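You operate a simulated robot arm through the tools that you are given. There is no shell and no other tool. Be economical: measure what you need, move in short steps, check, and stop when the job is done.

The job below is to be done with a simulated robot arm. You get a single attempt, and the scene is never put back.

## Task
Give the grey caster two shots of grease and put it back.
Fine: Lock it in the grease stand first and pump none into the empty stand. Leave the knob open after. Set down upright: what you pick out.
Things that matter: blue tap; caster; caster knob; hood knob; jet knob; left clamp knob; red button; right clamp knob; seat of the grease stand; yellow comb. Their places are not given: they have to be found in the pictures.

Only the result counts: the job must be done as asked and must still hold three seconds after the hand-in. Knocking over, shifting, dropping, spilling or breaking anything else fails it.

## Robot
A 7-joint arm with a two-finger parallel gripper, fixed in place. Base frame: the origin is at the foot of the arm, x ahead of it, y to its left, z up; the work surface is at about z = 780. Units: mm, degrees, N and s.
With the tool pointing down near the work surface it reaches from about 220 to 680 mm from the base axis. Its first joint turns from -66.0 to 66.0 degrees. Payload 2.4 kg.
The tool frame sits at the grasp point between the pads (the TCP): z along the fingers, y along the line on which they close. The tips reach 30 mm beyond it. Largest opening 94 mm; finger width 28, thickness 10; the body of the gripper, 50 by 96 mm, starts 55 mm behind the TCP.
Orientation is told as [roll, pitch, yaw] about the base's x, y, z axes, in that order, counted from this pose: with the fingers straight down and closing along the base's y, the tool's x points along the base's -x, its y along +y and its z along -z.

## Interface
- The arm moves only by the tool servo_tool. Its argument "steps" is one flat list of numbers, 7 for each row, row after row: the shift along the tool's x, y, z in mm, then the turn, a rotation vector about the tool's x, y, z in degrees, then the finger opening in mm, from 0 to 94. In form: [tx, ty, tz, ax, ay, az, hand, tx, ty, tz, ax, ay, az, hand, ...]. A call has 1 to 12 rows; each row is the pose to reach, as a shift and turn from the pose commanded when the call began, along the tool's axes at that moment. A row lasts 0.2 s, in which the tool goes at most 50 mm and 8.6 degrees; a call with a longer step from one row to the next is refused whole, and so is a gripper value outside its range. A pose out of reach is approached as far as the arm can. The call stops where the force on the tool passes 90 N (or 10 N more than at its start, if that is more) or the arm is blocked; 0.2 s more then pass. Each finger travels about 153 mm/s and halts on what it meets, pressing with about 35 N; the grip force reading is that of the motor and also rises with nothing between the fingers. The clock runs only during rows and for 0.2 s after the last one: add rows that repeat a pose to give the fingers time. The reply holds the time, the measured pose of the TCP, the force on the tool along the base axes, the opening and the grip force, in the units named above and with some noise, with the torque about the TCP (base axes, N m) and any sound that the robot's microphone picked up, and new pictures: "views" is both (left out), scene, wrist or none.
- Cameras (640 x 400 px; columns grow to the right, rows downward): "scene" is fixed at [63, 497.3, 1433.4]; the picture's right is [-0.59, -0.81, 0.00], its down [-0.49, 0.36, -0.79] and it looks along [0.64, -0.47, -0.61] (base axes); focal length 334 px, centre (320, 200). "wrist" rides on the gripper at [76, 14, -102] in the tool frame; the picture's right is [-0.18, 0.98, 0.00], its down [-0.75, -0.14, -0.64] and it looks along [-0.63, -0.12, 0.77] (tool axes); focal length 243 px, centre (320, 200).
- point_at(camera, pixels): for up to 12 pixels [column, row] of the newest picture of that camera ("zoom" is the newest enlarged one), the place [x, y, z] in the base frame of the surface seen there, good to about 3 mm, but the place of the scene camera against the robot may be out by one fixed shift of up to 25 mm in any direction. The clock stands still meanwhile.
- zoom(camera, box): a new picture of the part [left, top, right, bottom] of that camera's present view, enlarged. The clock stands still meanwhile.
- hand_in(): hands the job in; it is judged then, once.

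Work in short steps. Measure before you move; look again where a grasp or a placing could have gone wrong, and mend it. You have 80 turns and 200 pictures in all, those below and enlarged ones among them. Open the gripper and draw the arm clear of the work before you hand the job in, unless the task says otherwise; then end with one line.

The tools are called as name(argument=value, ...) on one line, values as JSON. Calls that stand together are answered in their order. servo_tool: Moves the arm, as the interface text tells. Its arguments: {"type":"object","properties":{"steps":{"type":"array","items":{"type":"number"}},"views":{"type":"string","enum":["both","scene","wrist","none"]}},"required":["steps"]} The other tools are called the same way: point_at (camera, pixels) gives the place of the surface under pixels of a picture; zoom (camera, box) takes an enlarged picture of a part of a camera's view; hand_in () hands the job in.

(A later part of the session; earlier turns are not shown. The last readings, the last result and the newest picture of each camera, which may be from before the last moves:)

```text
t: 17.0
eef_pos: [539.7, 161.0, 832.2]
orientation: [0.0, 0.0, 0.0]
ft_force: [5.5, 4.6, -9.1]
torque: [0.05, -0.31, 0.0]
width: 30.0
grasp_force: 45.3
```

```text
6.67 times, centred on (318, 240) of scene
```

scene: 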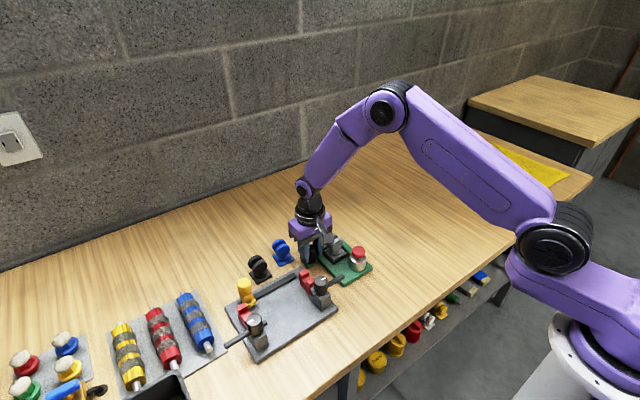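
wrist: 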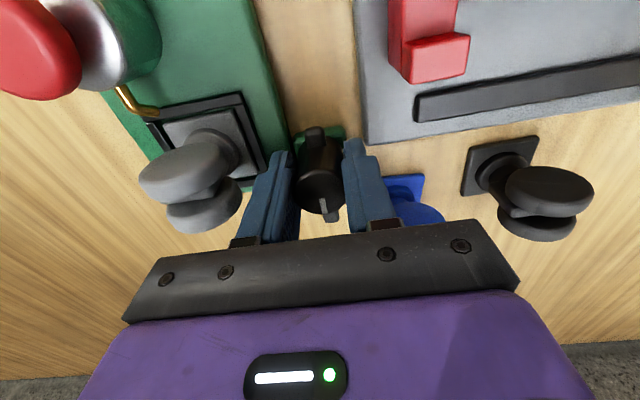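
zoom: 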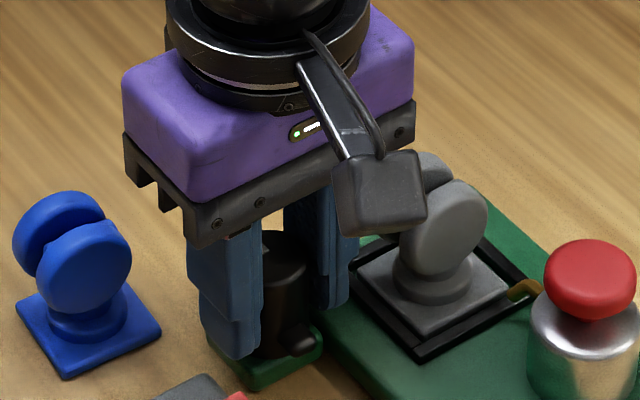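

The knob is gripped at width 30. I try turning clockwise (tool +z) by 24° and watch the torque and lever.

servo_tool(steps=[0, 0, 0, 0, 0, 6, 12, 0, 0, 0, 0, 0, 12, 12, 0, 0, 0, 0, 0, 18, 12, 0, 0, 0, 0, 0, 24, 12])

zoom(camera="scene", box=[270, 210, 366, 270])

zoom(camera="wrist", box=[220, 80, 420, 240])

```text
t: 18.0
eef_pos: [540.0, 161.2, 832.3]
orientation: [0.1, 0.1, -24.1]
ft_force: [12.1, 9.7, -20.7]
torque: [-0.05, 0.16, 0.04]
width: 29.9
grasp_force: 45.3
```

scene: 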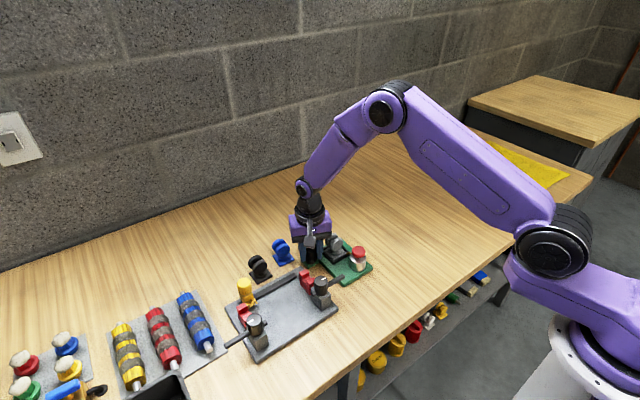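
wrist: 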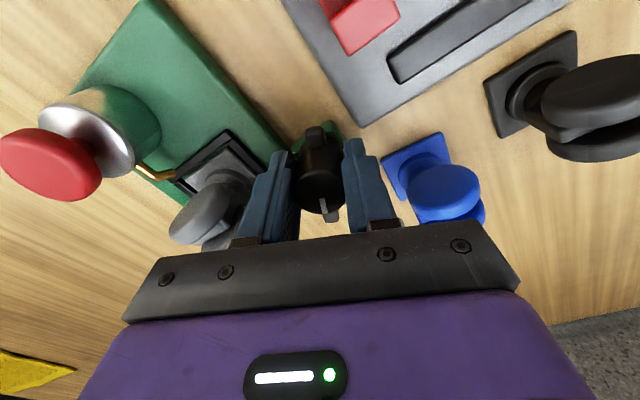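

```text
6.67 times, centred on (318, 240) of scene
```

zoom: 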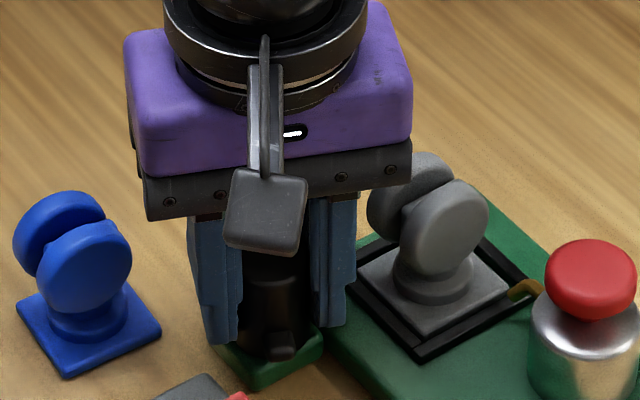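

```text
2.50 times, centred on (320, 160) of wrist
```

zoom: 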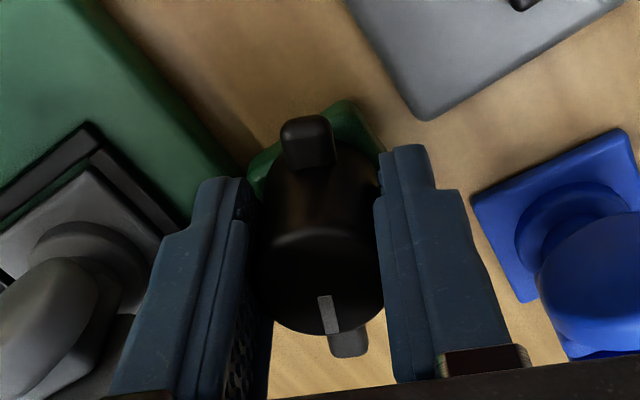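

The knob turns freely with the gripper, since the mark moved with it. The side load shows a small misalignment, so I correct by about 0.6 mm and continue to 90°.

servo_tool(steps=[-0.3, 0.6, 0.7, 0, 0, 8, 12, -0.3, 0.6, 0.7, 0, 0, 16, 12, -0.3, 0.6, 0.7, 0, 0, 24, 12, -0.3, 0.6, 0.7, 0, 0, 32, 12], views="none")

```text
t: 19.0
eef_pos: [540.2, 162.8, 832.9]
orientation: [0.2, -0.1, -56.2]
ft_force: [15.2, 17.6, -13.8]
torque: [-0.2, 0.8, 0.07]
width: 29.8
grasp_force: 45.4
```

servo_tool(steps=[0.3, 1.2, 0.4, 0, 0, 8, 12, 0.3, 1.2, 0.4, 0, 0, 16, 12, 0.3, 1.2, 0.4, 0, 0, 24, 12, 0.3, 1.2, 0.4, 0, 0, 32, 12, 0.3, 1.2, 0.4, 0, 0, 34, 12])

zoom(camera="scene", box=[270, 210, 366, 270])

zoom(camera="wrist", box=[220, 80, 420, 240])

```text
t: 20.2
eef_pos: [543.5, 163.2, 832.4]
orientation: [0.3, 0.1, -90.0]
ft_force: [14.3, 18.2, 6.9]
torque: [0.05, 0.82, 0.55]
width: 30.1
grasp_force: 45.0
```

scene: 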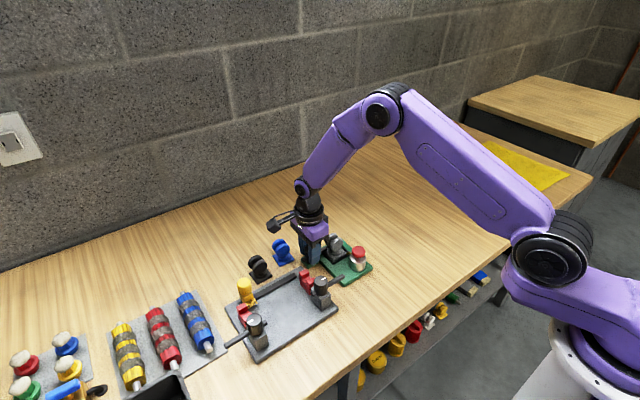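
wrist: 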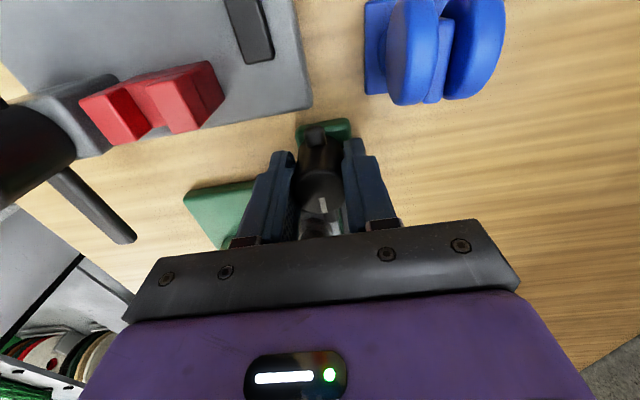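

```text
6.67 times, centred on (318, 240) of scene
```

zoom: 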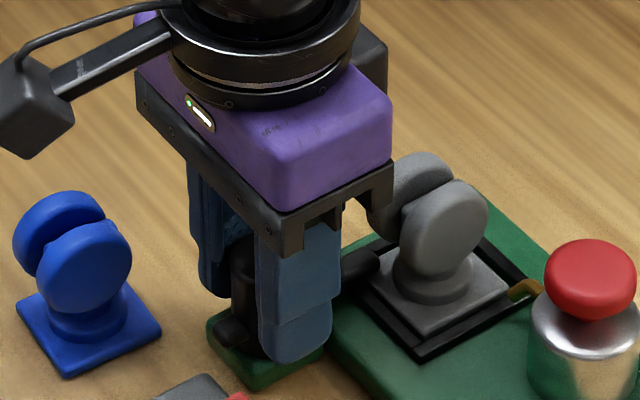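

```text
2.50 times, centred on (320, 160) of wrist
```

zoom: 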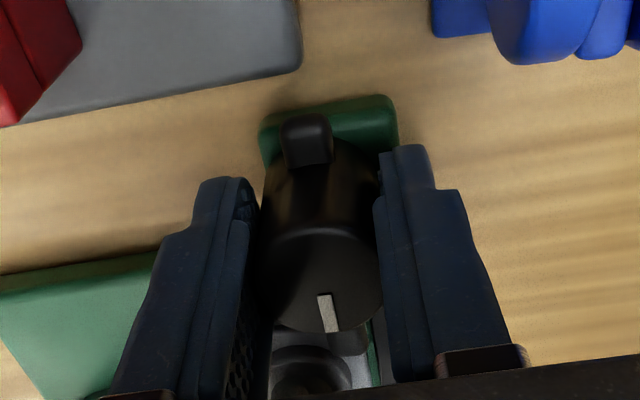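

The lever now reaches over the caster base and the torque rose to 0.55 N·m, so it is probably at the stop. I push 3° more to confirm.

servo_tool(steps=[0, 0, 0, 0, 0, 3, 12, 0, 0, 0, 0, 0, 3, 12], views="none")

```text
t: 20.8
eef_pos: [542.6, 163.6, 832.8]
orientation: [0.2, 0.0, -93.0]
ft_force: [15.7, 14.2, 7.1]
torque: [-0.34, 0.75, 0.43]
width: 29.8
grasp_force: 45.0
```

The torque did not rise further, so the stop is reached. I open, go up and check the lever.

servo_tool(steps=[0, 0, 0, 0, 0, 0, 32, 0, 0, 0, 0, 0, 0, 42, 0, 0, -5, 0, 0, 0, 44, 0, 0, -30, 0, 0, 0, 44, 0, 0, -70, 0, 0, 0, 44, 0, 0, -110, 0, 0, 0, 44], views="none")

servo_tool(steps=[0, 0, 0, 0, 0, -8.5, 30, 0, 0, 0, 0, 0, -17, 20, 0, 0, 0, 0, 0, -25.5, 10, 0, 0, 0, 0, 0, -34, 0, 0, 0, 0, 0, 0, -42.5, 0, 0, 0, 0, 0, 0, -51, 0, 0, 0, 0, 0, 0, -59.5, 0, 0, 0, 0, 0, 0, -68, 0, 0, 0, 0, 0, 0, -76.5, 0, 0, 0, 0, 0, 0, -85, 0, 0, 0, 0, 0, 0, -93, 0])

zoom(camera="scene", box=[290, 210, 386, 270])

zoom(camera="wrist", box=[160, 20, 400, 170])

```text
t: 22.2
eef_pos: [541.1, 163.3, 942.3]
orientation: [-0.1, -0.1, -93.0]
ft_force: [-0.6, -0.3, 0.1]
torque: [0.01, 0.01, 0.0]
width: 44.2
grasp_force: 0.1
```

```text
t: 24.6
eef_pos: [541.4, 162.1, 942.9]
orientation: [0.1, -0.1, 0.1]
ft_force: [0.5, 0.0, 0.0]
torque: [0.01, 0.0, 0.0]
width: 0.0
grasp_force: 32.7
```

scene: 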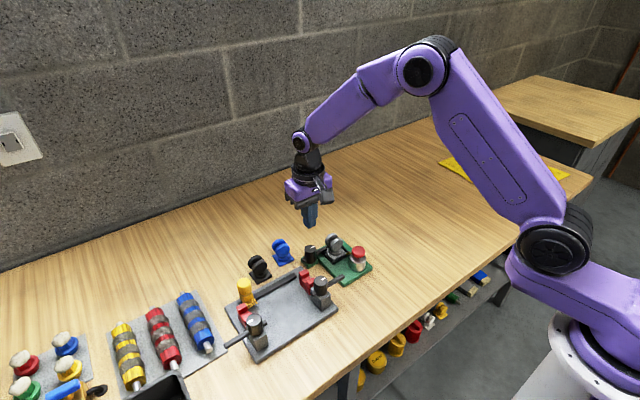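
wrist: 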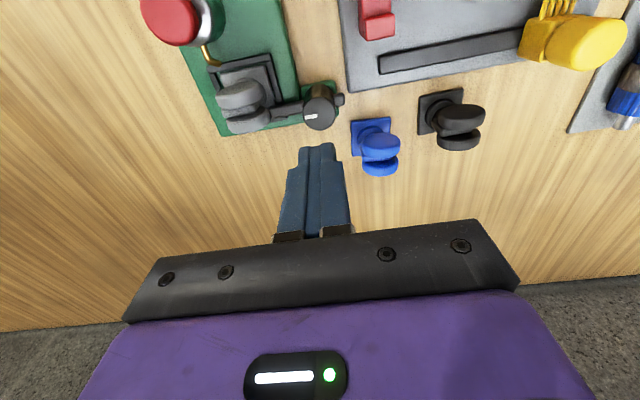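

```text
6.67 times, centred on (338, 240) of scene
```

zoom: 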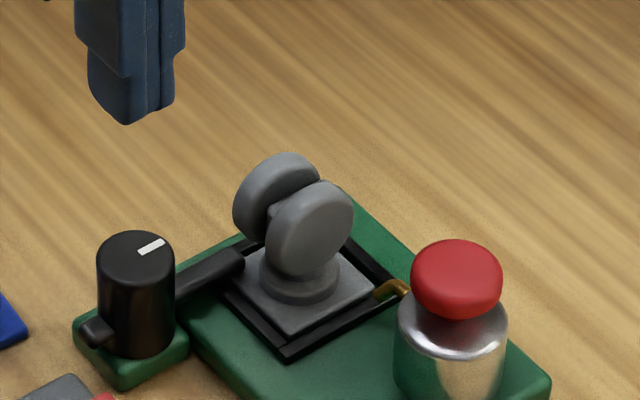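

```text
2.67 times, centred on (280, 95) of wrist
```

zoom: 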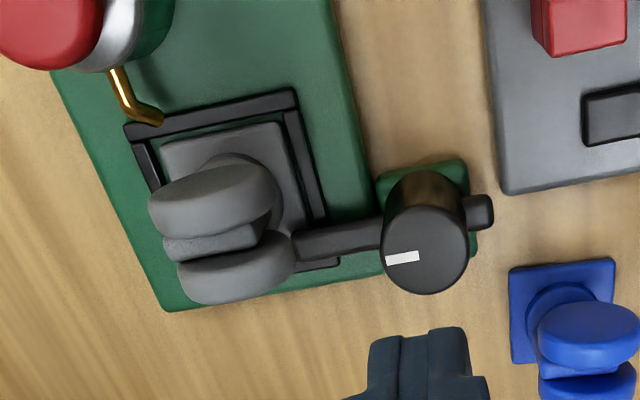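

The lever lies over the caster base at 90°, locked. I move toward the button with closed fingers and measure its centre.

servo_tool(steps=[15, -27, 0, 0, 0, 0, 0, 30, -54, 0, 0, 0, 0, 0, 48, -81, 0, 0, 0, 0, 0], views="wrist")

zoom(camera="wrist", box=[220, 20, 420, 145])

```text
t: 25.4
eef_pos: [493.0, 81.1, 939.9]
orientation: [0.0, 0.0, 0.0]
ft_force: [0.1, -0.2, -0.3]
torque: [-0.02, 0.03, -0.01]
width: 0.2
grasp_force: 32.6
```

wrist: 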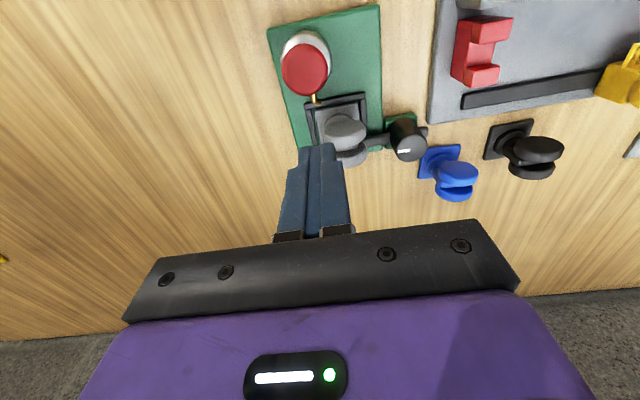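

```text
3.20 times, centred on (320, 82) of wrist
```

zoom: 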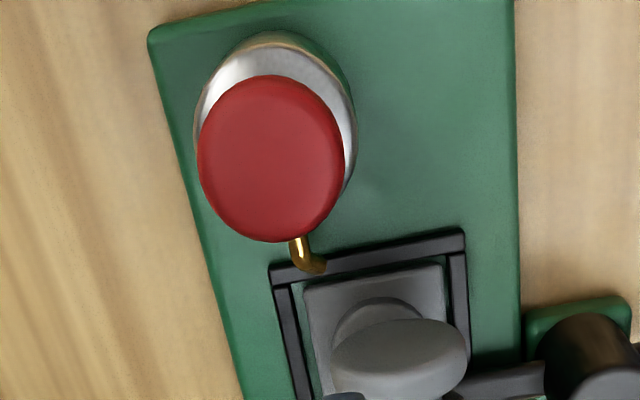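

point_at(camera="zoom", pixels=[[270, 150], [206, 160], [338, 155], [268, 82], [275, 232], [212, 120]])

```text
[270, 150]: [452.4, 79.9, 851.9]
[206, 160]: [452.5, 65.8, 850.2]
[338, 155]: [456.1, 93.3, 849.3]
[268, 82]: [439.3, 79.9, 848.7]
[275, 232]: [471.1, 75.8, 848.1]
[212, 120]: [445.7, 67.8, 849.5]
```

The button centre is (454.5,79), top z≈851. I hover with the tips 12 mm above it.

servo_tool(steps=[20, -1, 0, 0, 0, 0, 0, 38, -2, 10, 0, 0, 0, 0, 38, -2, 35, 0, 0, 0, 0, 38, -2, 46, 0, 0, 0, 0])

zoom(camera="scene", box=[310, 200, 406, 260])

```text
t: 26.4
eef_pos: [457.0, 79.4, 896.5]
orientation: [0.0, 0.1, 0.0]
ft_force: [-0.7, -1.0, -0.3]
torque: [0.0, 0.03, 0.0]
width: 0.0
grasp_force: 33.0
```

scene: 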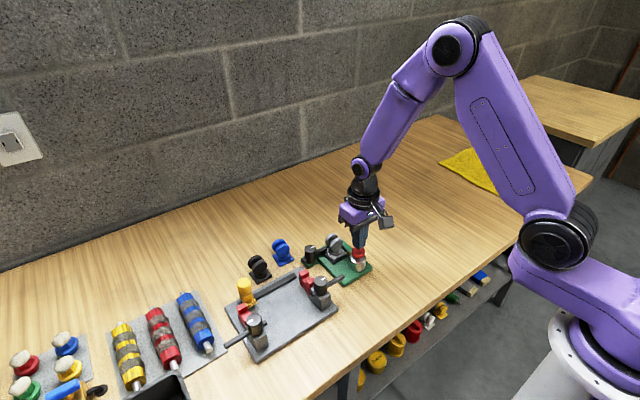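
wrist: 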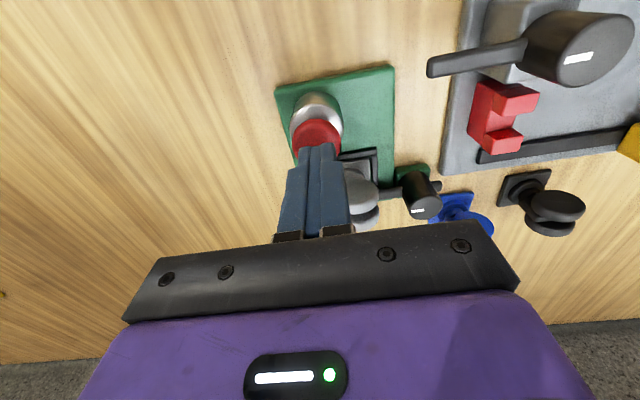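

```text
6.67 times, centred on (358, 230) of scene
```

zoom: 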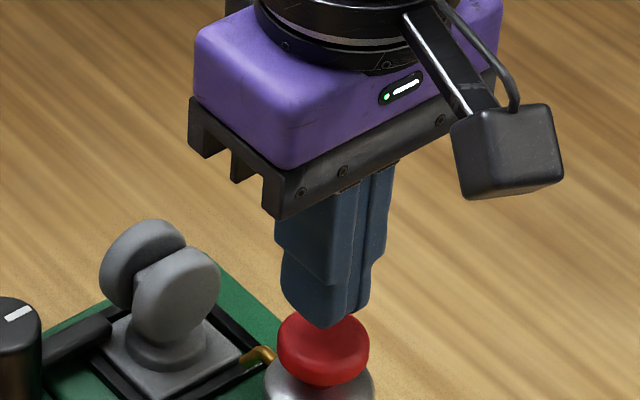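

Aligned over the button. I press down in small steps, watching force and sound.

servo_tool(steps=[1, 0, 8, 0, 0, 0, 0, 1, 0, 12, 0, 0, 0, 0, 1, 0, 14, 0, 0, 0, 0, 1, 0, 16, 0, 0, 0, 0, 1, 0, 17, 0, 0, 0, 0], views="none")

```text
t: 27.6
eef_pos: [456.1, 80.3, 878.8]
orientation: [0.0, 0.0, 0.0]
ft_force: [0.2, -0.9, 1.0]
torque: [-0.02, 0.02, 0.0]
width: 0.0
grasp_force: 33.0
```

servo_tool(steps=[0, 0, 1.5, 0, 0, 0, 0, 0, 0, 3, 0, 0, 0, 0, 0, 0, 4, 0, 0, 0, 0], views="none")

```text
t: 28.4
eef_pos: [454.3, 79.8, 875.3]
orientation: [0.0, -0.1, 0.0]
ft_force: [1.4, -2.0, 2.5]
torque: [-0.03, -0.06, -0.01]
width: 0.0
grasp_force: 32.9
```

servo_tool(steps=[0, 0, 1.5, 0, 0, 0, 0, 0, 0, 3, 0, 0, 0, 0, 0, 0, 3, 0, 0, 0, 0], views="none")

```text
t: 29.2
eef_pos: [455.0, 80.5, 872.5]
orientation: [0.1, 0.0, 0.1]
ft_force: [0.5, 0.5, 3.6]
torque: [0.01, -0.01, -0.02]
width: 0.1
grasp_force: 33.5
```

servo_tool(steps=[0, 0, 1.5, 0, 0, 0, 0, 0, 0, 3, 0, 0, 0, 0, 0, 0, 3, 0, 0, 0, 0], views="scene")

zoom(camera="scene", box=[310, 210, 406, 270])

```text
t: 30.0
eef_pos: [455.5, 79.4, 868.4]
orientation: [0.0, -0.2, 0.0]
ft_force: [0.8, 2.3, 5.1]
torque: [0.08, -0.04, 0.01]
width: 0.0
grasp_force: 32.8
```

scene: 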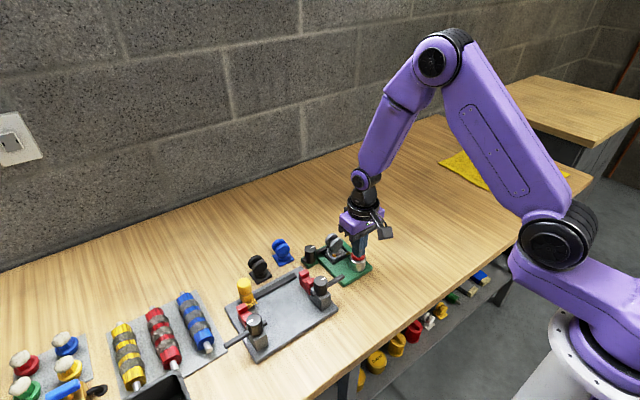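

```text
6.67 times, centred on (358, 240) of scene
```

zoom: 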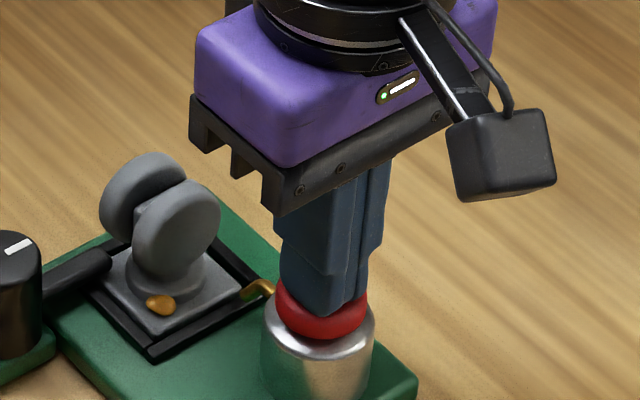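

One blob of grease appeared on the caster base at zoom (160,305). I let the button up fully and check that exactly one shot came out.

servo_tool(steps=[0, 0, -10, 0, 0, 0, 0, 0, 0, -24, 0, 0, 0, 0, 0, 0, -24, 0, 0, 0, 0], views="scene")

zoom(camera="scene", box=[310, 220, 374, 260])

```text
t: 30.8
eef_pos: [453.9, 79.5, 893.8]
orientation: [0.1, 0.1, -0.1]
ft_force: [0.0, 0.5, 0.4]
torque: [0.0, 0.02, -0.05]
width: 0.0
grasp_force: 33.5
```

scene: 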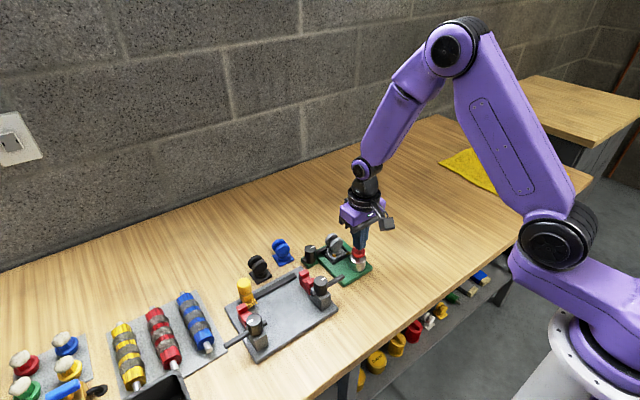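

```text
10.00 times, centred on (342, 240) of scene
```

zoom: 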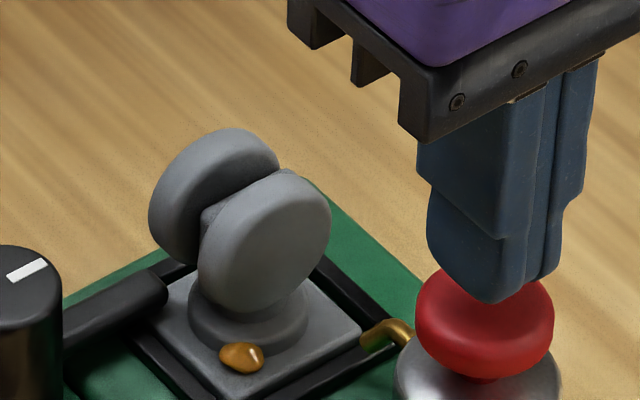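

There is one blob and the button is back up. Second press, to the same depth.

servo_tool(steps=[0, 0, 10, 0, 0, 0, 0, 0, 0, 18, 0, 0, 0, 0, 0, 0, 22, 0, 0, 0, 0, 0, 0, 24, 0, 0, 0, 0, 0, 0, 24, 0, 0, 0, 0], views="scene")

zoom(camera="scene", box=[310, 220, 374, 260])

```text
t: 32.0
eef_pos: [455.6, 78.9, 868.6]
orientation: [0.0, 0.0, 0.0]
ft_force: [-0.6, -2.7, 5.6]
torque: [-0.06, 0.02, 0.01]
width: 0.0
grasp_force: 33.1
```

scene: 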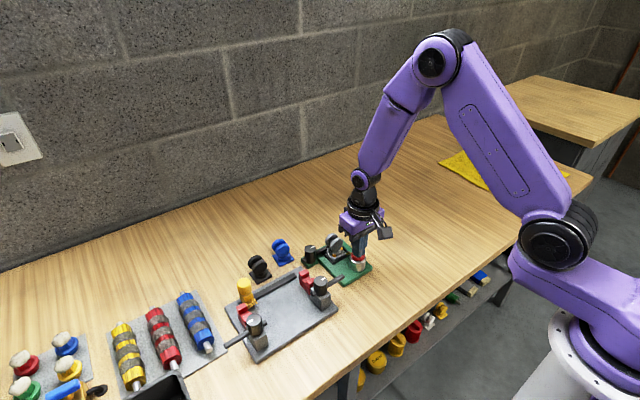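

```text
10.00 times, centred on (342, 240) of scene
```

zoom: 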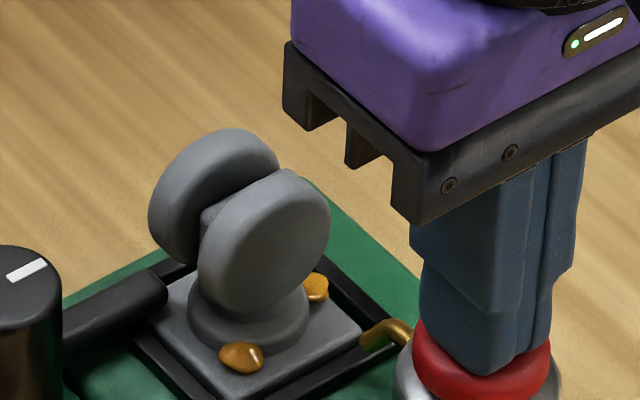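

The second shot is on the caster. I go up and over the knob while turning the hand to −90° with the fingers opening.

servo_tool(steps=[0, 0, -20, 0, 0, 0, 0, 0, 0, -50, 0, 0, 0, 0, 0, 0, -75, 0, 0, 8, 0, -20, 19, -75, 0, 0, 16, 10, -40, 38, -75, 0, 0, 24, 20, -60, 58, -75, 0, 0, 32, 30, -80, 77, -75, 0, 0, 40, 40, -87.5, 84, -75, 0, 0, 48, 44, -87.5, 84, -75, 0, 0, 56, 44, -87.5, 84, -75, 0, 0, 64, 44, -87.5, 84, -75, 0, 0, 72, 44, -87.5, 84, -75, 0, 0, 80, 44], views="none")

servo_tool(steps=[0, 0, 0, 0, 0, 6, 44, 0, 0, 0, 0, 0, 11, 46, 0, 0, 30, 0, 0, 11, 46, 0, 0, 62, 0, 0, 11, 46])

zoom(camera="scene", box=[280, 210, 376, 270])

zoom(camera="wrist", box=[220, 80, 420, 240])

```text
t: 34.6
eef_pos: [540.6, 163.3, 943.9]
orientation: [0.0, -0.1, -80.2]
ft_force: [0.2, -0.1, 0.7]
torque: [-0.03, 0.0, -0.01]
width: 44.0
grasp_force: 0.1
```

```text
t: 35.6
eef_pos: [542.1, 163.7, 882.9]
orientation: [0.0, 0.0, -91.0]
ft_force: [1.0, 0.4, -0.2]
torque: [-0.01, 0.03, -0.01]
width: 45.8
grasp_force: 0.0
```

scene: 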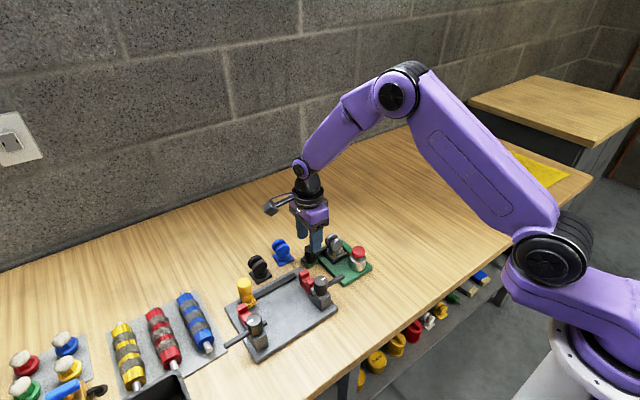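
wrist: 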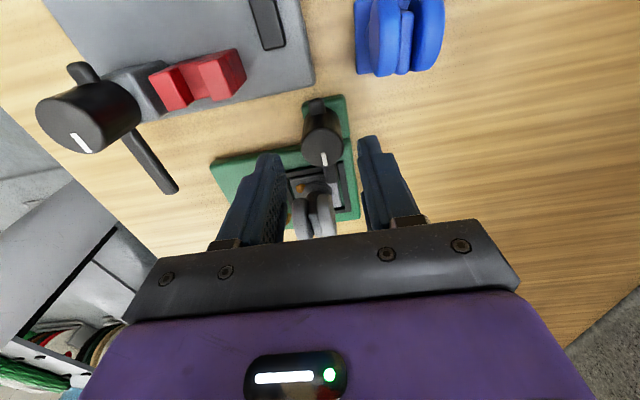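

```text
6.67 times, centred on (328, 240) of scene
```

zoom: 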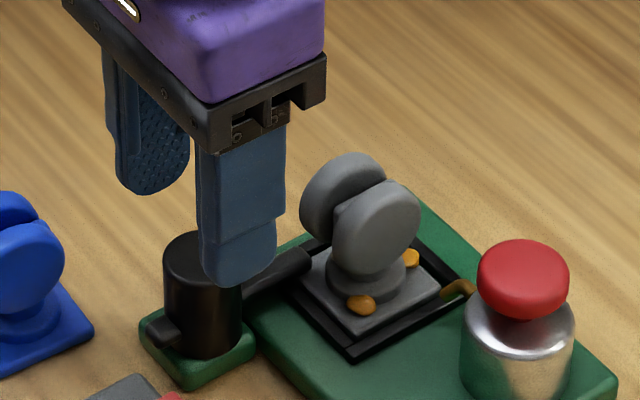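

```text
2.50 times, centred on (320, 160) of wrist
```

zoom: 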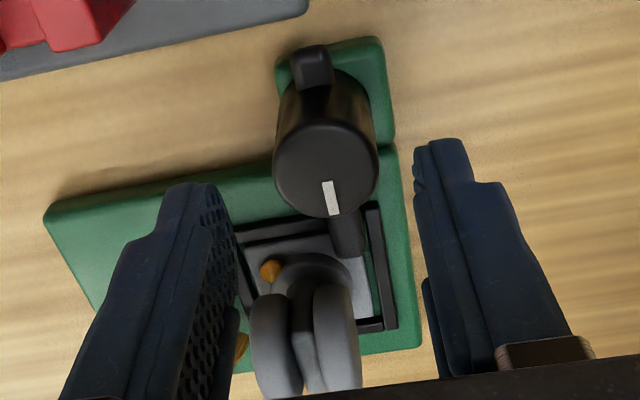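

Aligned. I descend, grip the knob and turn back counter-clockwise, the first part as a check.

servo_tool(steps=[0.5, 0.7, 25, 0, 0, 0, 46, 0.5, 0.7, 45, 0, 0, 0, 44, 0.5, 0.7, 50, 0, 0, 0, 44, 0.5, 0.7, 50, 0, 0, 0, 30, 0.5, 0.7, 50, 0, 0, 0, 20, 0.5, 0.7, 50, 0, 0, 0, 12, 0.5, 0.7, 50, 0, 0, 0, 12], views="none")

servo_tool(steps=[0, 0, 0, 0, 0, -8, 12, 0, 0, 0, 0, 0, -16, 12, 0, 0, 0, 0, 0, -24, 12, 0, 0, 0, 0, 0, -32, 12], views="none")

```text
t: 37.2
eef_pos: [544.1, 163.4, 832.9]
orientation: [0.2, 0.1, -91.0]
ft_force: [14.0, 1.1, -5.8]
torque: [0.47, 0.49, 0.07]
width: 29.8
grasp_force: 45.0
```

```text
t: 38.2
eef_pos: [541.5, 164.0, 833.4]
orientation: [-0.1, -0.1, -58.8]
ft_force: [-6.6, -7.5, 22.8]
torque: [-0.51, -0.6, -0.04]
width: 29.6
grasp_force: 45.5
```

servo_tool(steps=[0, 0, -0.6, 0, 0, -8, 12, 0, 0, -0.6, 0, 0, -16, 12, 0, 0, -0.6, 0, 0, -24, 12, 0, 0, -0.6, 0, 0, -32, 12], views="none")

servo_tool(steps=[0, 0, 0, 0, 0, -8, 12, 0, 0, 0, 0, 0, -16, 12, 0, 0, 0, 0, 0, -24, 12, 0, 0, 0, 0, 0, -27, 12])

zoom(camera="wrist", box=[220, 80, 420, 240])

```text
t: 39.2
eef_pos: [541.3, 162.2, 833.6]
orientation: [-0.2, 0.1, -26.9]
ft_force: [-21.7, -15.7, 29.9]
torque: [0.41, -0.82, -0.08]
width: 30.1
grasp_force: 45.0
```

```text
t: 40.2
eef_pos: [540.9, 161.6, 833.6]
orientation: [-0.1, 0.5, -0.2]
ft_force: [-21.2, -25.7, 26.8]
torque: [0.62, 0.0, -0.56]
width: 30.0
grasp_force: 45.2
```

scene: 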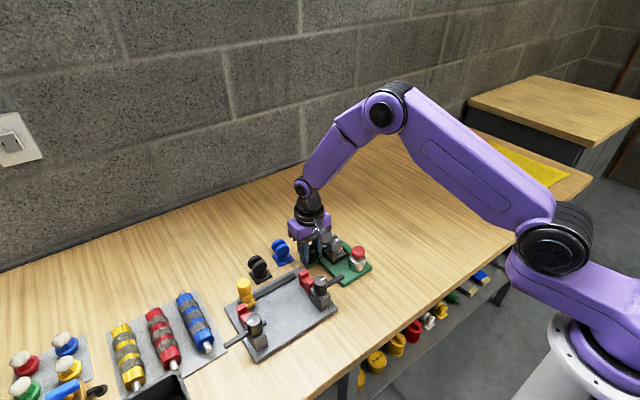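
wrist: 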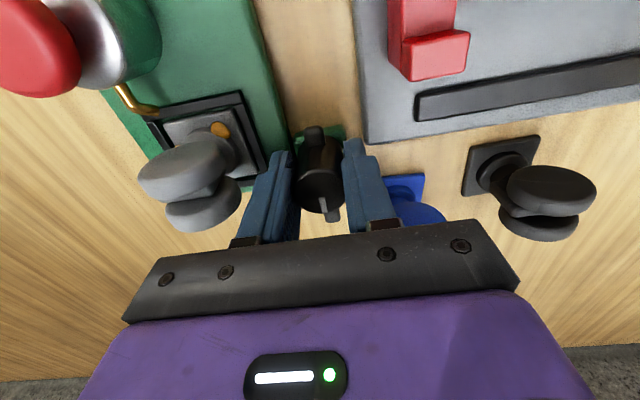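

```text
2.50 times, centred on (320, 160) of wrist
```

zoom: 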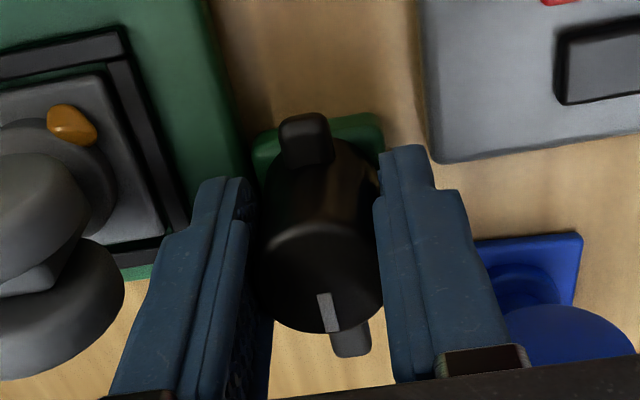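

The lever is back at +x with a stop torque of −0.56 N·m, so the knob is open. I relieve the side load, release and rise.

servo_tool(steps=[0.8, -0.9, -0.8, 0, 0, -2, 12, 0.8, -0.9, -0.8, 0, 0, -2, 12, 0.8, -0.4, -0.8, 0, 0, 0, 34, 0.8, 0, -0.8, 0, 0, 0, 44, 0.8, 0, -0.8, 0, 0, 0, 46, 0.8, 0, -30, 0, 0, 0, 46, 0.8, 0, -70, 0, 0, 0, 50, 0, 0, -100, 0, 0, 0, 60])

zoom(camera="wrist", box=[160, 20, 400, 170])

zoom(camera="scene", box=[280, 210, 376, 270])

```text
t: 42.0
eef_pos: [540.9, 163.5, 935.0]
orientation: [0.0, 0.0, 0.0]
ft_force: [0.1, 0.1, -0.5]
torque: [-0.01, 0.02, -0.01]
width: 59.9
grasp_force: 0.1
```

scene: 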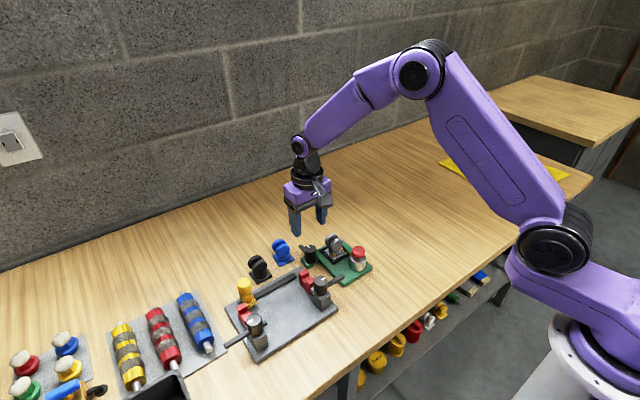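
wrist: 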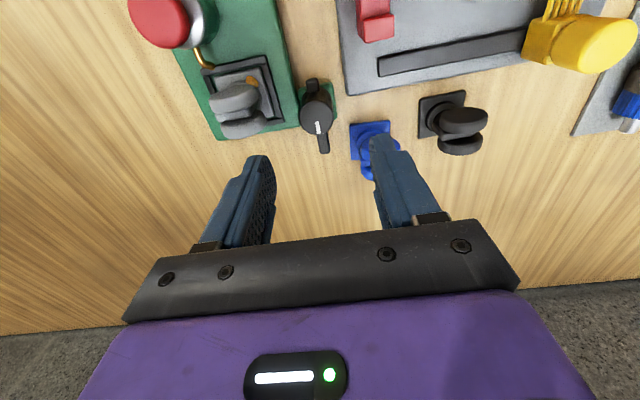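

```text
2.67 times, centred on (280, 95) of wrist
```

zoom: 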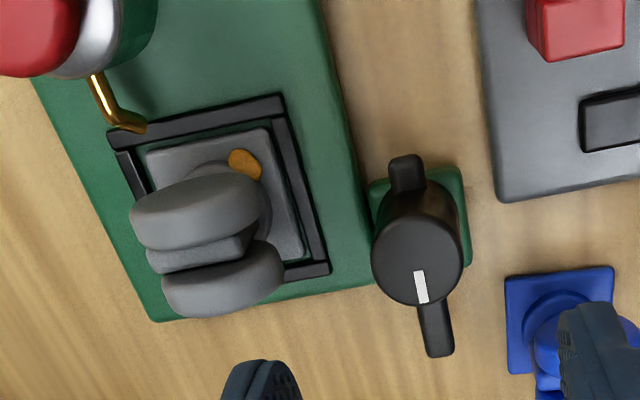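

```text
6.67 times, centred on (328, 240) of scene
```

zoom: 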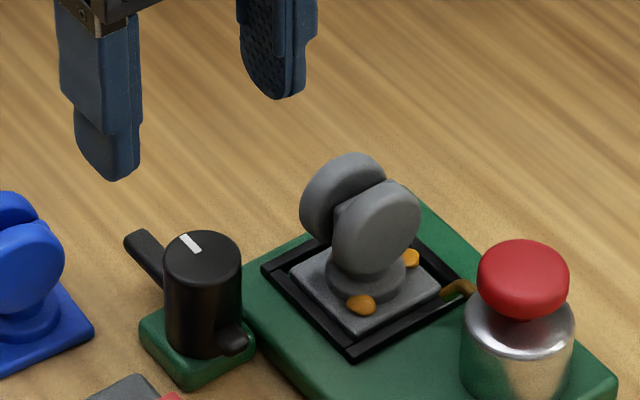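

The knob is open again and the caster is still in its seat. I go back over it and down to the earlier grasp pose, about (523.5,99.8,836.5).

servo_tool(steps=[9, -32, 0, 0, 0, 0, 54, 17.5, -63.5, 0, 0, 0, 0, 54, 17.5, -63.5, 30, 0, 0, 0, 54, 17.5, -63.5, 60, 0, 0, 0, 54])

zoom(camera="wrist", box=[220, 80, 420, 240])

```text
t: 43.0
eef_pos: [525.0, 99.6, 873.6]
orientation: [0.0, 0.0, 0.1]
ft_force: [0.2, 0.8, 0.2]
torque: [0.0, 0.0, 0.03]
width: 54.2
grasp_force: 0.0
```

scene: 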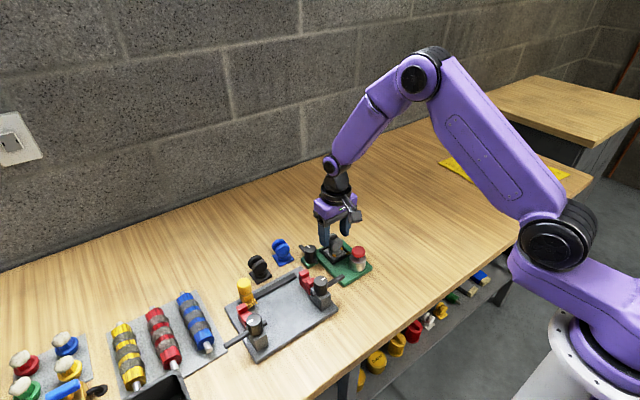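
wrist: 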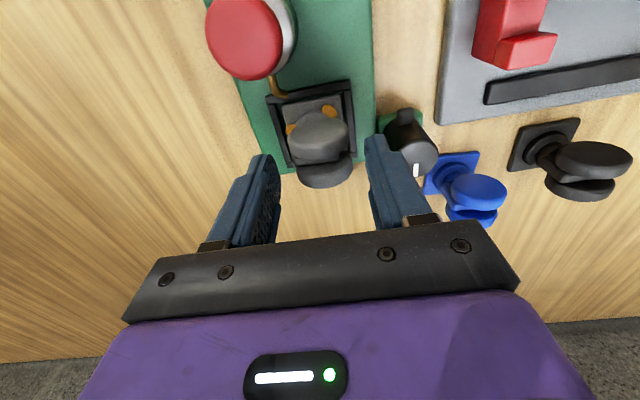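

```text
2.50 times, centred on (320, 160) of wrist
```

zoom: 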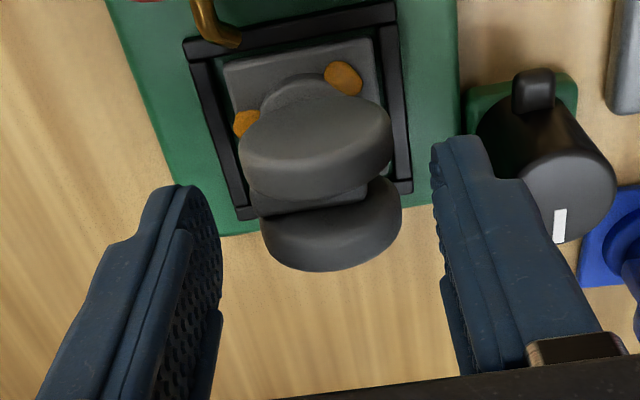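

servo_tool(steps=[0.5, 0, 20, 0, 0, 0, 54, 0.5, 0, 35, 0, 0, 0, 54, 0.5, 0, 37, 0, 0, 0, 54, 0.5, 0, 37, 0, 0, 0, 48, 0.5, 0, 37, 0, 0, 0, 42, 0.5, 0, 37, 0, 0, 0, 34, 0.5, 0, 37, 0, 0, 0, 24, 0.5, 0, 37, 0, 0, 0, 20, 0.5, 0, 37, 0, 0, 0, 20])

zoom(camera="scene", box=[290, 210, 386, 270])

zoom(camera="wrist", box=[240, 80, 400, 240])

```text
t: 45.0
eef_pos: [524.1, 99.1, 835.0]
orientation: [0.1, 0.0, 0.0]
ft_force: [0.7, 0.1, 0.1]
torque: [-0.01, 0.03, -0.02]
width: 41.6
grasp_force: 34.5
```

scene: 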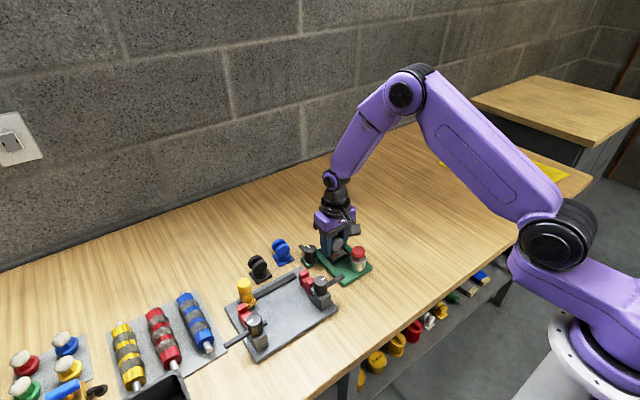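
wrist: 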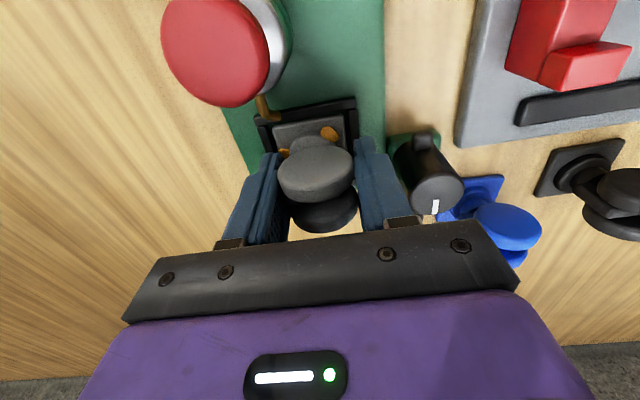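

```text
6.67 times, centred on (338, 240) of scene
```

zoom: 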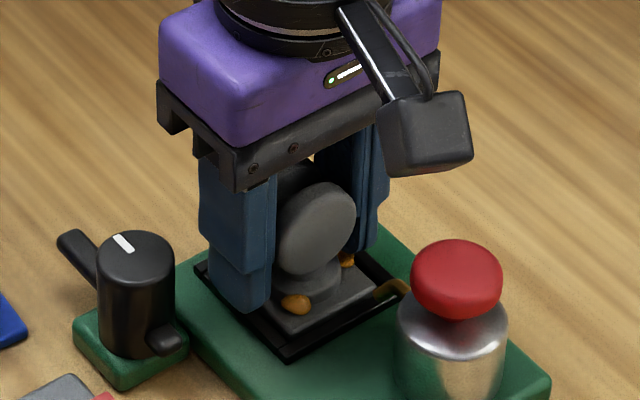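

```text
2.50 times, centred on (320, 160) of wrist
```

zoom: 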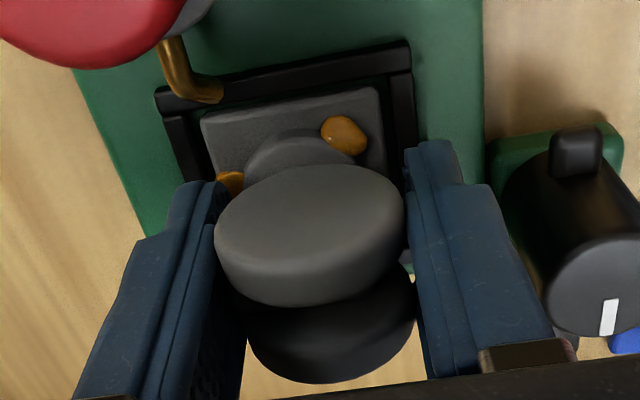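

Gripped at 41.6 with nearly the same relation as before: base corners at (200,118) and (376,87), against (205,117) and (378,84). I lift straight up and travel back over the original place.

servo_tool(steps=[0, 0, -10, 0, 0, 0, 20, 0, 0, -45, 0, 0, 0, 20, 0, 0, -85, 0, 0, 0, 20, -30, 10, -85, 0, 0, 0, 20, -65, 22, -85, 0, 0, 0, 20, -100, 33, -85, 0, 0, 0, 20, -109, 37.8, -85, 0, 0, 0, 20, -109, 37.8, -60, 0, 0, 0, 20, -109, 37.8, -40, 0, 0, 0, 20])

zoom(camera="wrist", box=[240, 80, 400, 240])

zoom(camera="scene", box=[260, 180, 372, 250])

```text
t: 47.0
eef_pos: [632.7, 138.9, 874.4]
orientation: [0.1, 0.0, -0.1]
ft_force: [0.4, -0.2, -1.7]
torque: [-0.01, 0.03, 0.0]
width: 41.6
grasp_force: 34.9
```

scene: 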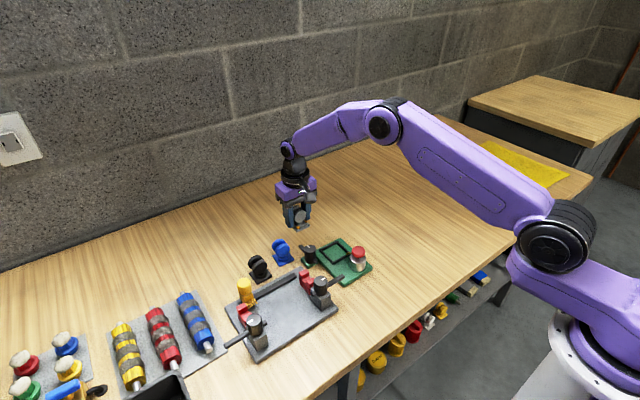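
wrist: 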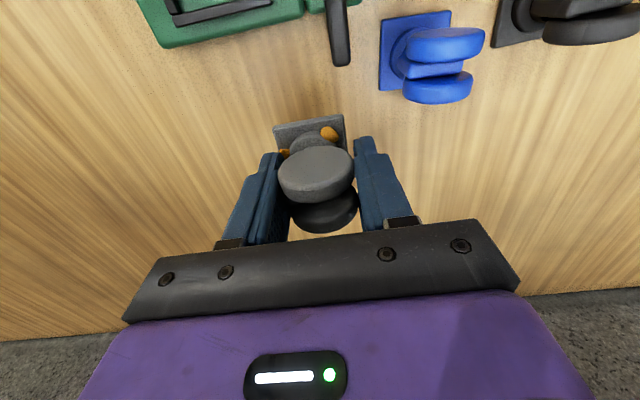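

```text
2.50 times, centred on (320, 160) of wrist
```

zoom: 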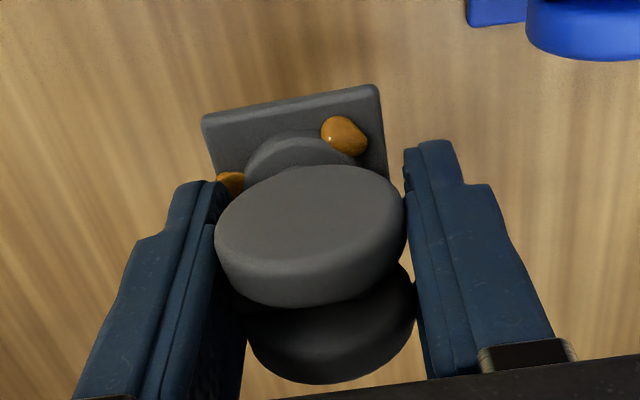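

```text
5.71 times, centred on (316, 215) of scene
```

zoom: 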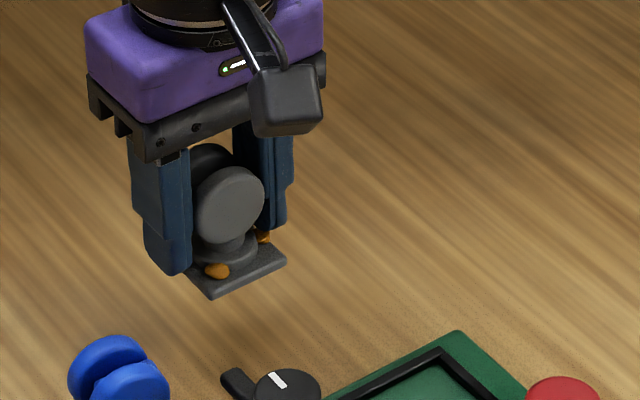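

Upright with two grease dots, over the original place. I lower to just above the table and then step down to contact.

servo_tool(steps=[0, 0, 20, 0, 0, 0, 20, 0, 0, 38, 0, 0, 0, 20, 0, 0, 45, 0, 0, 0, 20, 0, 0, 47, 0, 0, 0, 20, 0, 0, 48.5, 0, 0, 0, 20, 0, 0, 48.5, 0, 0, 0, 20], views="scene")

zoom(camera="scene", box=[260, 180, 372, 250])

```text
t: 48.4
eef_pos: [632.4, 137.7, 828.8]
orientation: [0.0, 0.1, 0.0]
ft_force: [0.4, 0.9, -1.5]
torque: [-0.03, -0.01, 0.0]
width: 41.5
grasp_force: 35.3
```

scene: 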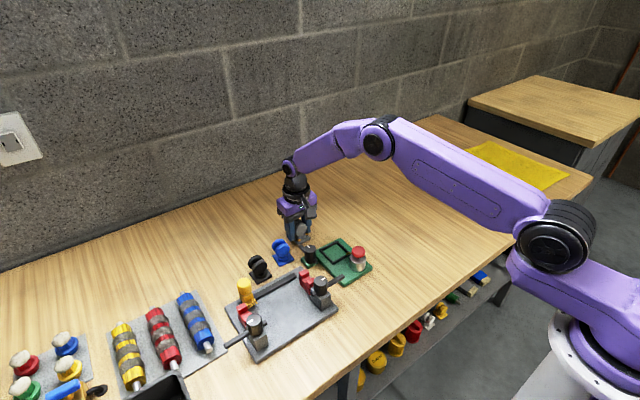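

```text
5.71 times, centred on (316, 215) of scene
```

zoom: 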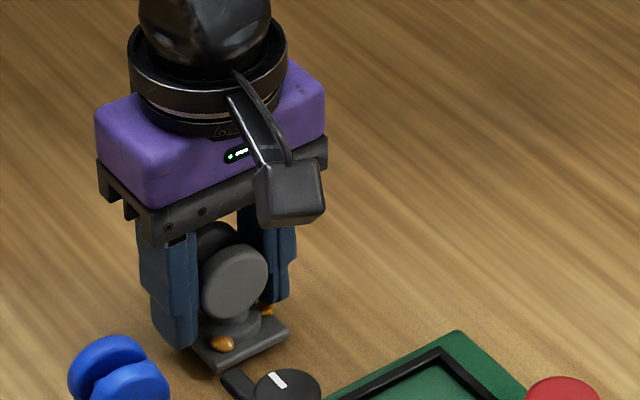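

servo_tool(steps=[0, 0, 1, 0, 0, 0, 20, 0, 0, 2, 0, 0, 0, 20, 0, 0, 2, 0, 0, 0, 20], views="none")

servo_tool(steps=[0, 0, 0.5, 0, 0, 0, 20, 0, 0, 1, 0, 0, 0, 20, 0, 0, 1, 0, 0, 0, 20], views="none")

```text
t: 49.2
eef_pos: [633.6, 137.7, 825.1]
orientation: [0.0, 0.1, 0.0]
ft_force: [0.0, -0.3, -1.0]
torque: [-0.01, 0.01, 0.0]
width: 41.4
grasp_force: 34.8
```

```text
t: 50.0
eef_pos: [633.8, 137.8, 824.2]
orientation: [-0.1, 0.0, 0.0]
ft_force: [0.4, -0.1, -0.5]
torque: [0.02, 0.03, 0.01]
width: 41.3
grasp_force: 35.8
```

servo_tool(steps=[0, 0, 0.5, 0, 0, 0, 20, 0, 0, 1, 0, 0, 0, 20, 0, 0, 1, 0, 0, 0, 20], views="none")

```text
t: 50.8
eef_pos: [633.1, 137.5, 822.3]
orientation: [0.0, 0.0, 0.0]
ft_force: [0.4, 0.2, -1.2]
torque: [-0.03, 0.01, -0.01]
width: 41.5
grasp_force: 34.9
```

servo_tool(steps=[0, 0, 0.5, 0, 0, 0, 20, 0, 0, 1, 0, 0, 0, 20, 0, 0, 1, 0, 0, 0, 20], views="scene")

zoom(camera="scene", box=[276, 220, 324, 250])

```text
t: 51.6
eef_pos: [633.3, 138.8, 821.7]
orientation: [0.0, 0.0, -0.1]
ft_force: [-0.6, 0.1, 1.1]
torque: [-0.04, 0.03, -0.01]
width: 41.2
grasp_force: 35.1
```

scene: 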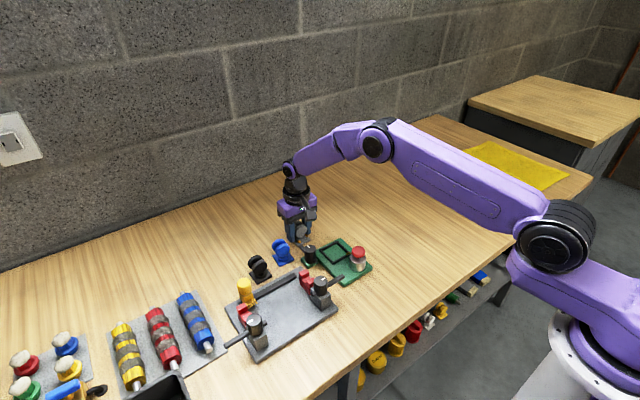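

```text
13.33 times, centred on (300, 235) of scene
```

zoom: 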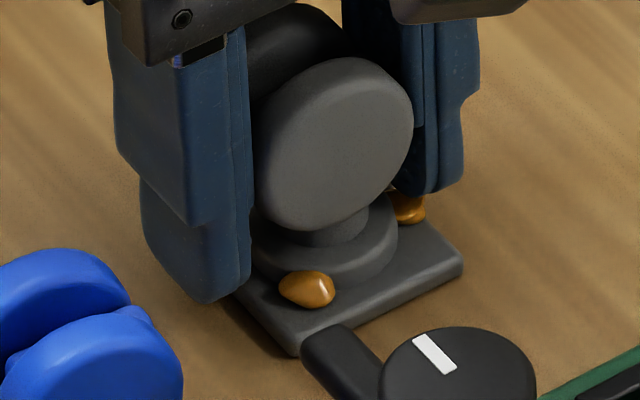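

The force changed to +1.1 N, so it is touching. I go 0.5 mm further and confirm.

servo_tool(steps=[0, 0, 0.5, 0, 0, 0, 20, 0, 0, 0.5, 0, 0, 0, 20], views="none")

```text
t: 52.2
eef_pos: [633.9, 137.8, 823.2]
orientation: [0.1, 0.0, 0.0]
ft_force: [-1.2, 0.8, 7.9]
torque: [-0.06, 0.11, -0.01]
width: 41.5
grasp_force: 35.2
```

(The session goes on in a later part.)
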